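You operate a simulated robot arm through the tools that you are given. There is no shell and no other tool. Be economical: measure what you need, move in short steps, check, and stop when the job is done.

The job below is to be done with a simulated robot arm. You get a single attempt, and the scene is never put back.

Task
Pull the strip bin lid open.
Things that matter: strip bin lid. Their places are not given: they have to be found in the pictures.

It is judged by the outcome, as a careful person would: the job done as asked, and still so three seconds after it is handed in. It fails if anything else is knocked over, pushed out of place, dropped, spilled or broken.

Robot
A 7-joint arm with a two-finger parallel gripper, fixed in place. Base frame: the origin is at the foot of the arm, x ahead of it, y to its left, z up; the work surface is at about z = 20. Lengths are in mm, angles in rad, forces in N, time in s.
With the tool pointing down near the work surface it reaches from about 220 to 600 mm from the base axis. Its first joint turns from -1.152 to 1.152 rad. Payload 2.5 kg.
Tool frame: the origin (TCP) lies between the finger pads and is the grasp point; the fingertips stand 23 mm ahead of it; z points along the fingers, y is the line along which they close. Largest opening 94 mm; finger width 38, thickness 10; the body of the gripper, 54 by 96 mm, starts 39 mm behind the TCP.
Orientation is told as [roll, pitch, yaw] about the base's x, y, z axes, in that order, counted from this pose: with the fingers straight down and closing along the base's y, the tool's x points along the base's -x, its y along +y and its z along -z.

Tools
- The arm moves only by the tool arm_command. Its argument "commands" is a list of rows, each a list of 7 numbers: the finger opening in mm, from 0 to 94, then the shift along the tool's x, y, z in mm, then the turn, a rotation vector about the tool's x, y, z in rad. In form: [[hand, dx, dy, dz, wx, wy, wz], ...]. A call has 1 to 12 rows; each row is the pose to reach, as a shift and turn from the pose commanded when the call began, along the tool's axes at that moment. Each row takes 0.2 s and may step no farther than 50 mm and 0.15 rad from the row before; otherwise, or with a gripper value out of range, the whole call is refused. A pose out of reach is approached as far as the arm can. The call stops where the force on the tool passes 40 N (or 10 N more than at its start, if that is more) or the arm is blocked; 0.2 s more then pass. The fingers move at their own pace (about 108 mm/s each) and stop on an object; they squeeze with about 24 N. The grip force told is the motor's: it shows also when the fingers shut on nothing. Time passes only in rows, and 0.2 s behind the last, so rows that repeat a pose let the fingers close. The reply holds the time, the measured pose of the TCP, the force on the tool along the base axes, the opening and the grip force, in the units named above and with some noise, and new pictures: "views" is both (left out), scene, wrist or none.
- Cameras (640 x 400 px; columns grow to the right, rows downward): "scene" is fixed at [82.2, -390.3, 558.7]; the picture's right is [0.99, -0.12, 0.00], its down [-0.05, -0.43, -0.90] and it looks along [0.11, 0.89, -0.44] (base axes); focal length 316 px, centre (320, 200). "wrist" rides on the gripper at [-39, 0, -44] in the tool frame; the picture's right is [0.00, -1.00, 0.00], its down [0.97, 0.00, -0.24] and it looks along [0.24, 0.00, 0.97] (tool axes); focal length 218 px, centre (320, 200).
- point_at(camera, pixels): for up to 12 pixels [column, row] of the newest picture of that camera ("zoom" is the newest enlarged one), the place [x, y, z] in the base frame of the surface seen there, good to about 2 mm. It takes no simulated time.
- enlarge(camera, box): a new picture of the part [left, top, right, bottom] of that camera's present view, enlarged. It takes no simulated time.
- job_done(): hands the job in; it is judged then, once.

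Go step by step. Measure first, check grasps and placings, and put right what went wrong. The budget is 60 turns and 120 pictures, counting those below and the enlarged ones. Unless the task says otherwise, let go and move clear before handing in, and close with one line.

The tools are called after "Call:" by a JSON object that holds its "op" and its "data". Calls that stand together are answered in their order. arm_command: Moves the arm, as the interface text tells. Its arguments: {"type":"object","properties":{"commands":{"type":"array","items":{"type":"array","items":{"type":"number"}}},"views":{"type":"string","enum":["both","scene","wrist","none"]}},"required":["commands"]} The other tools are called the same way: point_at (camera, pixels) gives the place of the surface under pixels of a picture; enlarge (camera, box) takes an enlarged picture of a part of a camera's view; job_done () hands the job in.

At the start:

```text
time: 0.0
tcp_pos: [338.7, 236.3, 292.2]
orientation: [0.0, 0.0, -0.001]
contact_force: [0.3, 0.8, 0.0]
gripper_width: 94.0
gripper_force: 0.1
```

scene: 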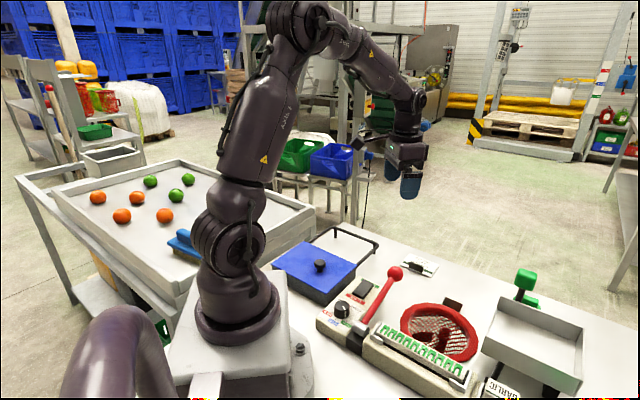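
wrist: 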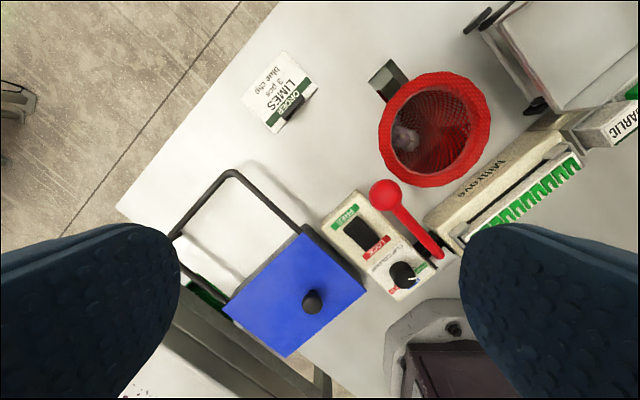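

The blue plate with a black knob (scene 320,265; wrist 313,300) next to a black wire frame looks like the bin lid. I'll enlarge it and measure it.

Call:
{"op": "enlarge", "data": {"camera": "scene", "box": [250, 210, 410, 310]}}

Call:
{"op": "enlarge", "data": {"camera": "wrist", "box": [140, 150, 400, 370]}}

Call:
{"op": "point_at", "data": {"camera": "wrist", "pixels": [[313, 300], [304, 238], [362, 292], [228, 308], [286, 353], [232, 172], [172, 238], [240, 215], [300, 222], [320, 237]]}}

Call:
{"op": "point_at", "data": {"camera": "scene", "pixels": [[320, 263], [320, 272], [298, 243], [354, 264], [274, 263], [324, 292], [330, 230], [378, 243], [345, 245], [312, 236]]}}

```text
4.00 times, centred on (330, 260) of scene
```

zoom: 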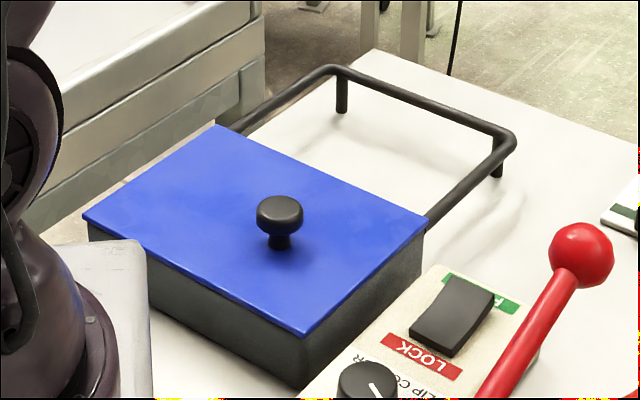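

```text
1.82 times, centred on (270, 260) of wrist
```

zoom: 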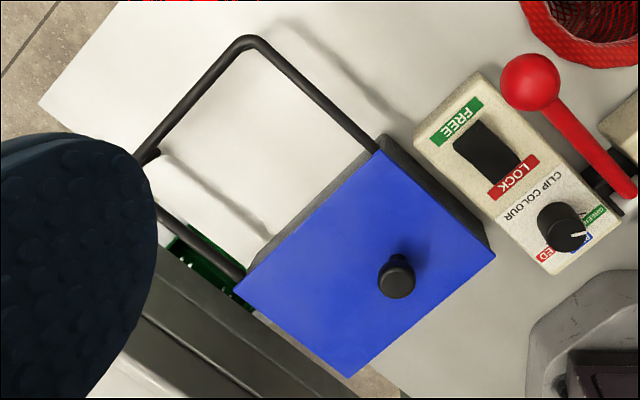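

```text
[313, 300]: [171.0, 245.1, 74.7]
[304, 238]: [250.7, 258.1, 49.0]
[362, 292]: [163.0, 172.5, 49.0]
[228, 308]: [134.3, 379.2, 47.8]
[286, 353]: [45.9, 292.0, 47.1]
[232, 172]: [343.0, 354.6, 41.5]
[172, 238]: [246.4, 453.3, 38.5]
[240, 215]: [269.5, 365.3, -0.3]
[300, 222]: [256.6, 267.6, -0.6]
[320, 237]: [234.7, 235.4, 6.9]
```

```text
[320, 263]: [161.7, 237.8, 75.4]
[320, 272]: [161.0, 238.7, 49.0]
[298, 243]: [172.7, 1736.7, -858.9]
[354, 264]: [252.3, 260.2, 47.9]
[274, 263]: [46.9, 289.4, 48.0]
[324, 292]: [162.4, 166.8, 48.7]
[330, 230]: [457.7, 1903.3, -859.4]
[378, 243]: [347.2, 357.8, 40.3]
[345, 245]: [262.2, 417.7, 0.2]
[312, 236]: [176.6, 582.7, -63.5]
```

The lid is a blue plate with its top at z≈48. Its edges run at 45°, and two rails continue from edge A–C towards (+x,+y), so it most likely slides that way. Before moving I'll measure the knob's size and the nearby obstacles.

Call:
{"op": "enlarge", "data": {"camera": "scene", "box": [300, 230, 380, 280]}}

Call:
{"op": "point_at", "data": {"camera": "scene", "pixels": [[395, 273], [314, 264], [325.5, 264], [320, 261], [320, 265.5], [316.5, 270], [323, 270], [364, 288], [343, 305], [359, 254]]}}

```text
8.00 times, centred on (340, 255) of scene
```

zoom: 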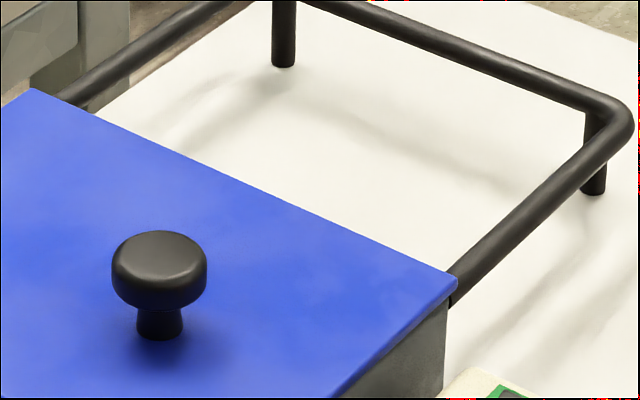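

```text
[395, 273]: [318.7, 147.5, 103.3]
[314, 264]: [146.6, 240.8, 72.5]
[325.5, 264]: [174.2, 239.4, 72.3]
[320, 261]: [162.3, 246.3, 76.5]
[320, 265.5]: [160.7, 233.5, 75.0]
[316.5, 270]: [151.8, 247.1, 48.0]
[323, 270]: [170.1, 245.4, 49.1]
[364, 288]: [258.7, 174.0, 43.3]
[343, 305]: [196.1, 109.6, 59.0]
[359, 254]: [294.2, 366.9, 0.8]
```

The knob is at about (161,243), roughly 27 mm across, with its head at z≈61–76. The rails sit just under the lid plate, which fits a sliding lid. I'll move above the knob with yaw +0.785, so the fingers straddle it across the slide direction.

Call:
{"op": "arm_command", "data": {"commands": [[70, 30, 1, 19, 0, 0, -0.131], [70, 60, 2, 38, 0, 0, -0.262], [70, 89, 3, 57, 0, 0, -0.393], [70, 119, 5, 76, 0, 0, -0.524], [70, 148, 6, 95, 0, 0, -0.655], [70, 177.7, 6.7, 112, 0, 0, -0.785], [70, 177.7, 6.7, 112, 0, 0, -0.785]]}}

```text
time: 1.6
tcp_pos: [162.3, 242.7, 179.8]
orientation: [-0.002, 0.001, 0.788]
contact_force: [-0.3, 1.0, -0.9]
gripper_width: 70.1
gripper_force: 0.0
```

scene: 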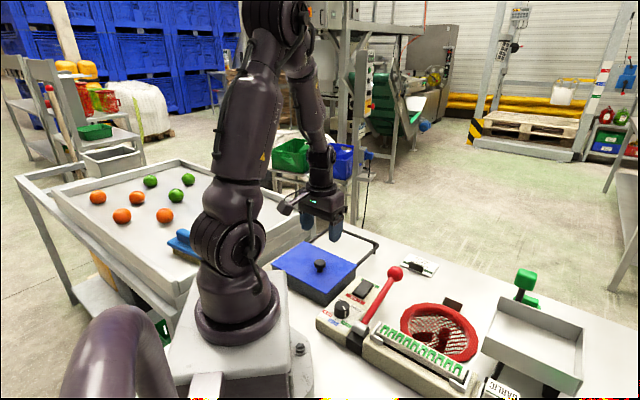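
wrist: 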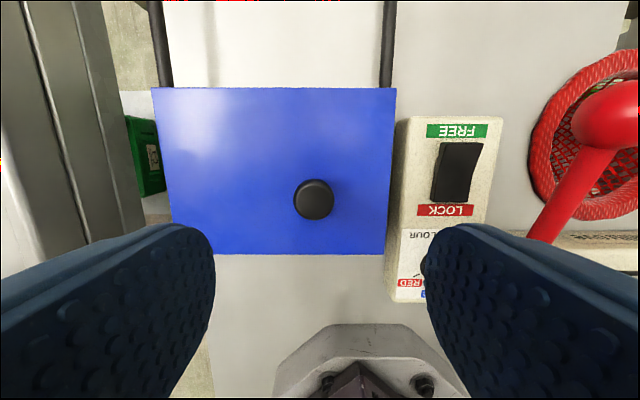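

The gripper is aligned with the lid and the knob shows at wrist (313,200). I'll re-measure the knob centre, and look closely at the FREE/LOCK rocker in case it locks the lid.

Call:
{"op": "point_at", "data": {"camera": "wrist", "pixels": [[295, 197], [332, 197], [313, 182], [313, 212], [460, 150], [455, 195], [445, 172], [316, 197]]}}

Call:
{"op": "enlarge", "data": {"camera": "wrist", "box": [370, 100, 530, 310]}}

Call:
{"op": "enlarge", "data": {"camera": "scene", "box": [310, 260, 430, 360]}}

```text
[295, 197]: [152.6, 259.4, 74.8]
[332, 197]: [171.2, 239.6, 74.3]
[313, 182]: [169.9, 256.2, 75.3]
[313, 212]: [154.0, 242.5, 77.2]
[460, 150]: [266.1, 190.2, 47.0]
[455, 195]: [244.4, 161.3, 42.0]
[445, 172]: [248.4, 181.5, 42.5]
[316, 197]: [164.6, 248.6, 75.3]
```

```text
1.90 times, centred on (450, 205) of wrist
```

zoom: 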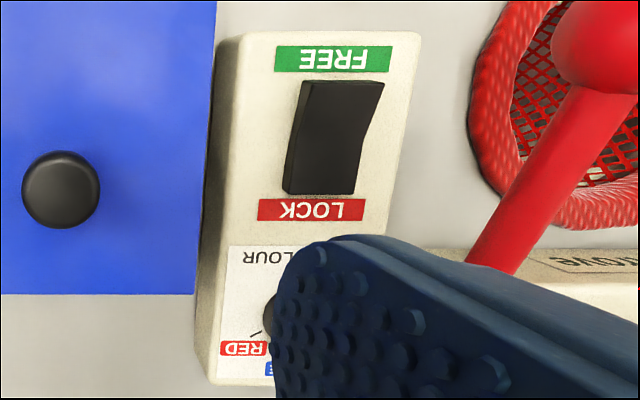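

```text
4.00 times, centred on (370, 310) of scene
```

zoom: 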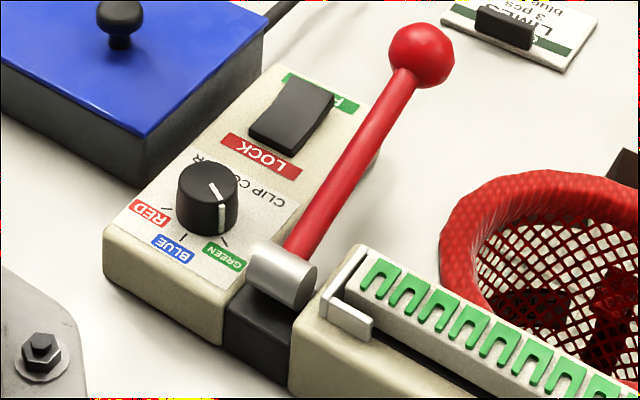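

The knob centre is (162,249) and its top is at z≈76, so I'll shift 5 mm and descend to TCP z≈79 before closing. The rocker belongs to the clipper box, so I'll leave it alone.

Call:
{"op": "arm_command", "data": {"commands": [[60, -4, 4, 25, 0, 0, 0], [60, -4, 4, 50, 0, 0, 0], [60, -4, 4, 75, 0, 0, 0], [60, -4, 4, 92, 0, 0, 0], [60, -4, 4, 101, 0, 0, 0], [60, -4, 4, 101, 0, 0, 0]]}}

```text
time: 3.0
tcp_pos: [161.0, 248.0, 78.9]
orientation: [0.0, 0.001, 0.783]
contact_force: [-0.7, -0.2, -0.4]
gripper_width: 60.1
gripper_force: 0.1
```

scene: 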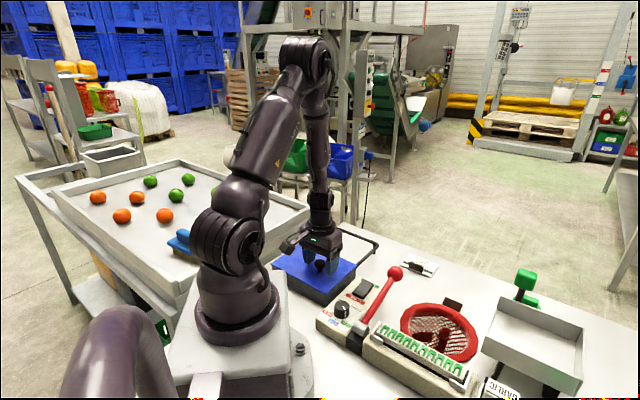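
wrist: 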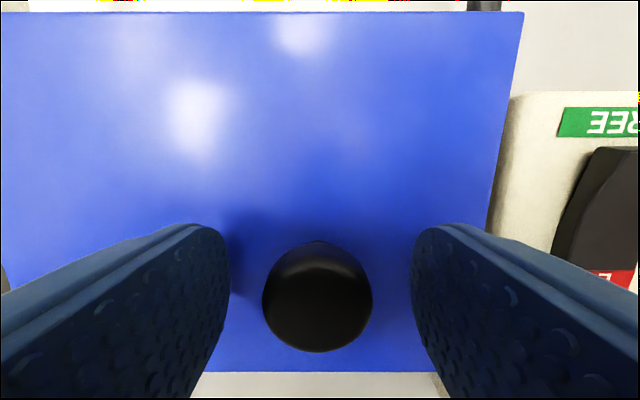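

The knob (wrist 317,297) is centred between the fingers, so I'll close them now.

Call:
{"op": "arm_command", "data": {"commands": [[10, 0, 0, 0, 0, 0, 0], [10, 0, 0, 0, 0, 0, 0], [10, 0, 0, 0, 0, 0, 0]], "views": "none"}}

```text
time: 3.8
tcp_pos: [160.7, 248.8, 77.9]
orientation: [0.001, 0.001, 0.787]
contact_force: [-5.4, 6.7, -8.6]
gripper_width: 28.5
gripper_force: 45.3
```

The fingers hold the knob at 28.5 mm. I'll try a short pull along the rails (tool −x).

Call:
{"op": "arm_command", "data": {"commands": [[10, -4, 0, 0, 0, 0, 0], [10, -8, 0, 0, 0, 0, 0], [10, -13, 0, 0, 0, 0, 0], [10, -18, 0, 0, 0, 0, 0]]}}

```text
time: 4.8
tcp_pos: [174.3, 261.0, 79.5]
orientation: [0.001, 0.0, 0.784]
contact_force: [-2.2, 3.0, -8.1]
gripper_width: 28.8
gripper_force: 45.2
```

scene: 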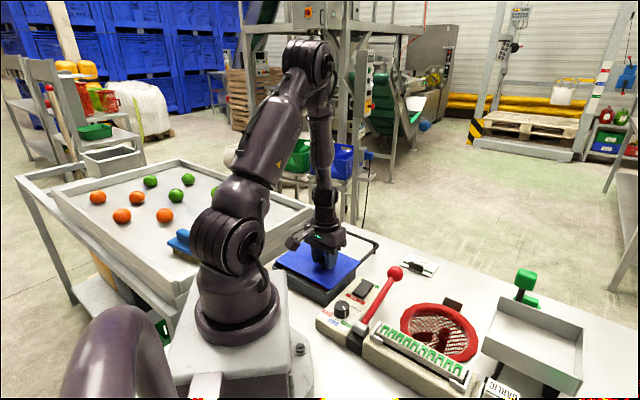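
wrist: 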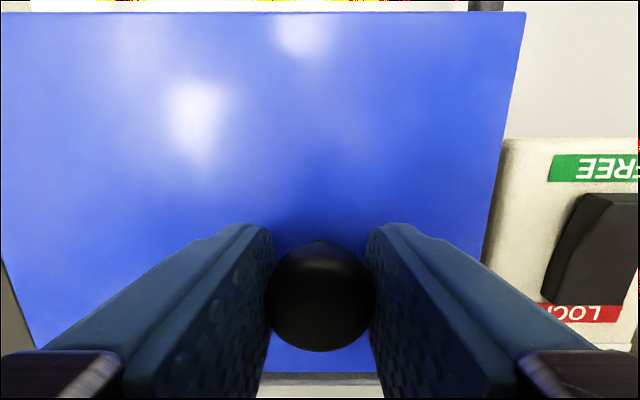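

The lid slides with the gripper: the control box has shifted in the wrist view, the lid hasn't moved relative to the fingers, and the force is low. I'll keep pulling.

Call:
{"op": "arm_command", "data": {"commands": [[10, -8, 0, 0, 0, 0, 0], [10, -16, 0, 0, 0, 0, 0], [10, -24, 0, 0, 0, 0, 0], [10, -32, 0, 0, 0, 0, 0], [10, -40, 0, 0, 0, 0, 0], [10, -48, 0, 0, 0, 0, 0], [10, -56, 0, 0, 0, 0, 0], [10, -64, 0, 0, 0, 0, 0], [10, -72, 0, 0, 0, 0, 0], [10, -80, 0, 0, 0, 0, 0]]}}

```text
time: 7.0
tcp_pos: [230.7, 317.8, 78.5]
orientation: [0.0, 0.003, 0.782]
contact_force: [2.8, -3.7, -7.5]
gripper_width: 28.7
gripper_force: 44.7
```

scene: 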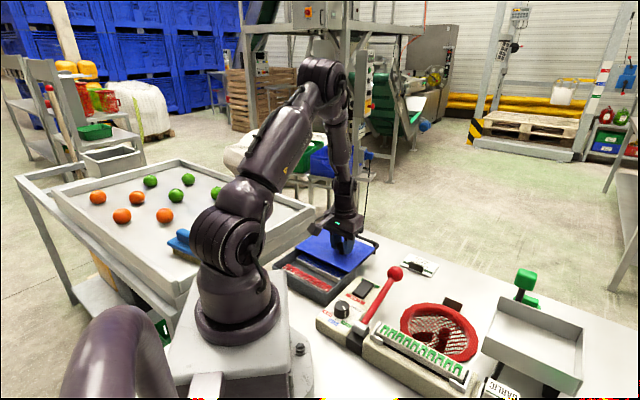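
wrist: 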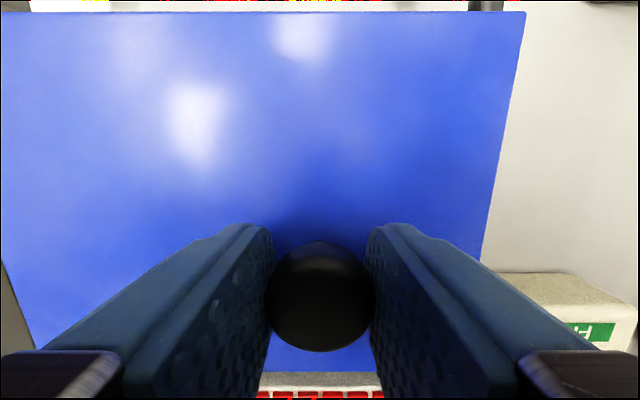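

The lid has moved about 98 mm and the bin's contents are showing. I'll continue gently to the stop.

Call:
{"op": "arm_command", "data": {"commands": [[10, -4, 0, 0, 0, 0, 0], [10, -8, 0, 0, 0, 0, 0], [10, -12, 0, 0, 0, 0, 0], [10, -16, 0, 0, 0, 0, 0], [10, -20, 0, 0, 0, 0, 0], [10, -24, 0, 0, 0, 0, 0]]}}

```text
time: 8.4
tcp_pos: [247.3, 334.4, 78.6]
orientation: [-0.001, 0.002, 0.786]
contact_force: [3.0, -3.6, 0.1]
gripper_width: 28.8
gripper_force: 45.2
```

scene: 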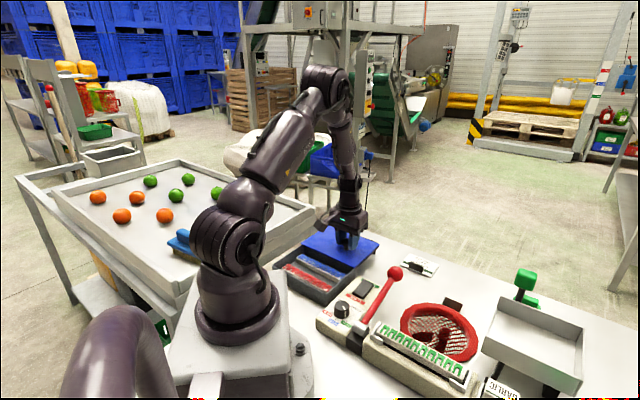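
wrist: 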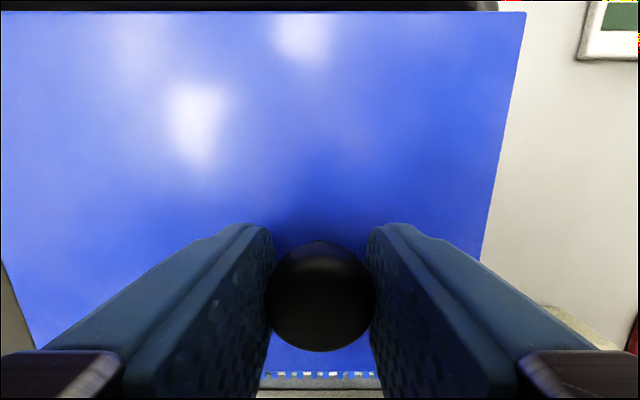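

It is now 122 mm open. I'll check how much of the bin the lid still covers.

Call:
{"op": "enlarge", "data": {"camera": "scene", "box": [260, 210, 400, 310]}}

```text
4.00 times, centred on (330, 260) of scene
```

zoom: 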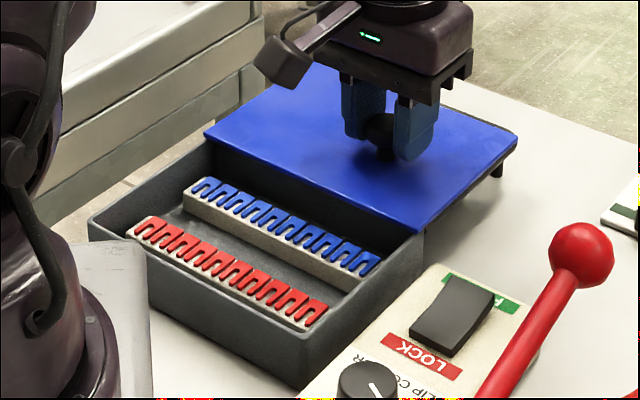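

The lid is fully clear of the opening, with both the red and blue strip compartments visible. I'll release the knob and rise straight up.

Call:
{"op": "arm_command", "data": {"commands": [[60, 0, 0, 0, 0, 0, 0], [60, 0, 0, 0, 0, 0, 0], [60, 0, 0, -20, 0, 0, 0], [60, 0, 0, -50, 0, 0, 0], [60, 0, 0, -85, 0, 0, 0], [60, 0, 0, -120, 0, 0, 0], [60, 0, 0, -150, 0, 0, 0], [60, 0, 0, -150, 0, 0, 0], [60, 0, 0, -150, 0, 0, 0]]}}

```text
time: 10.4
tcp_pos: [247.3, 334.4, 229.7]
orientation: [0.001, 0.001, 0.785]
contact_force: [0.0, 0.0, 0.1]
gripper_width: 59.8
gripper_force: 0.0
```

scene: 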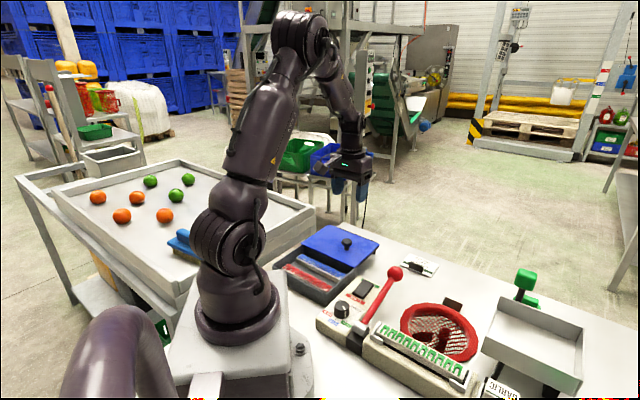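
wrist: 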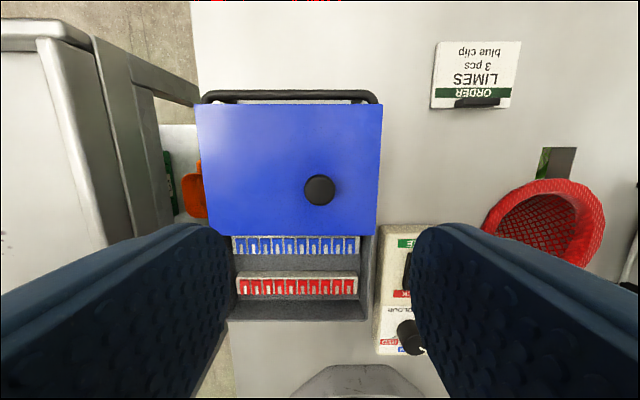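

The lid stayed open and the gripper is clear. As a last check, I'll measure the lid's position to confirm it isn't creeping back.

Call:
{"op": "point_at", "data": {"camera": "wrist", "pixels": [[319, 190], [300, 231], [300, 238], [300, 108]]}}

Call:
{"op": "enlarge", "data": {"camera": "scene", "box": [260, 210, 400, 310]}}

```text
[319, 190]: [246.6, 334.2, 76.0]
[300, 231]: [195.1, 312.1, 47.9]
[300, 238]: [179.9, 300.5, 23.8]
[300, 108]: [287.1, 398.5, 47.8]
```

```text
4.00 times, centred on (330, 260) of scene
```

zoom: 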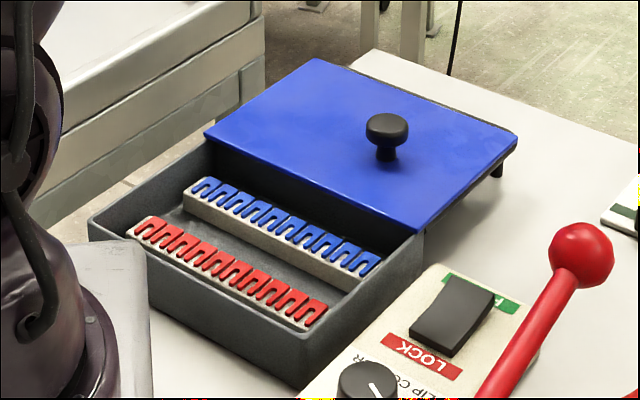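

The knob is at (247,334), which puts the lid about 121 mm open and at rest on its rails. Nothing else has moved, so I'm handing in.

Call:
{"op": "job_done", "data": {}}

```text
The job is handed in.
```

The strip bin lid is open: I slid it about 121 mm along its rails, released the knob and moved the arm clear, and nothing else was disturbed.
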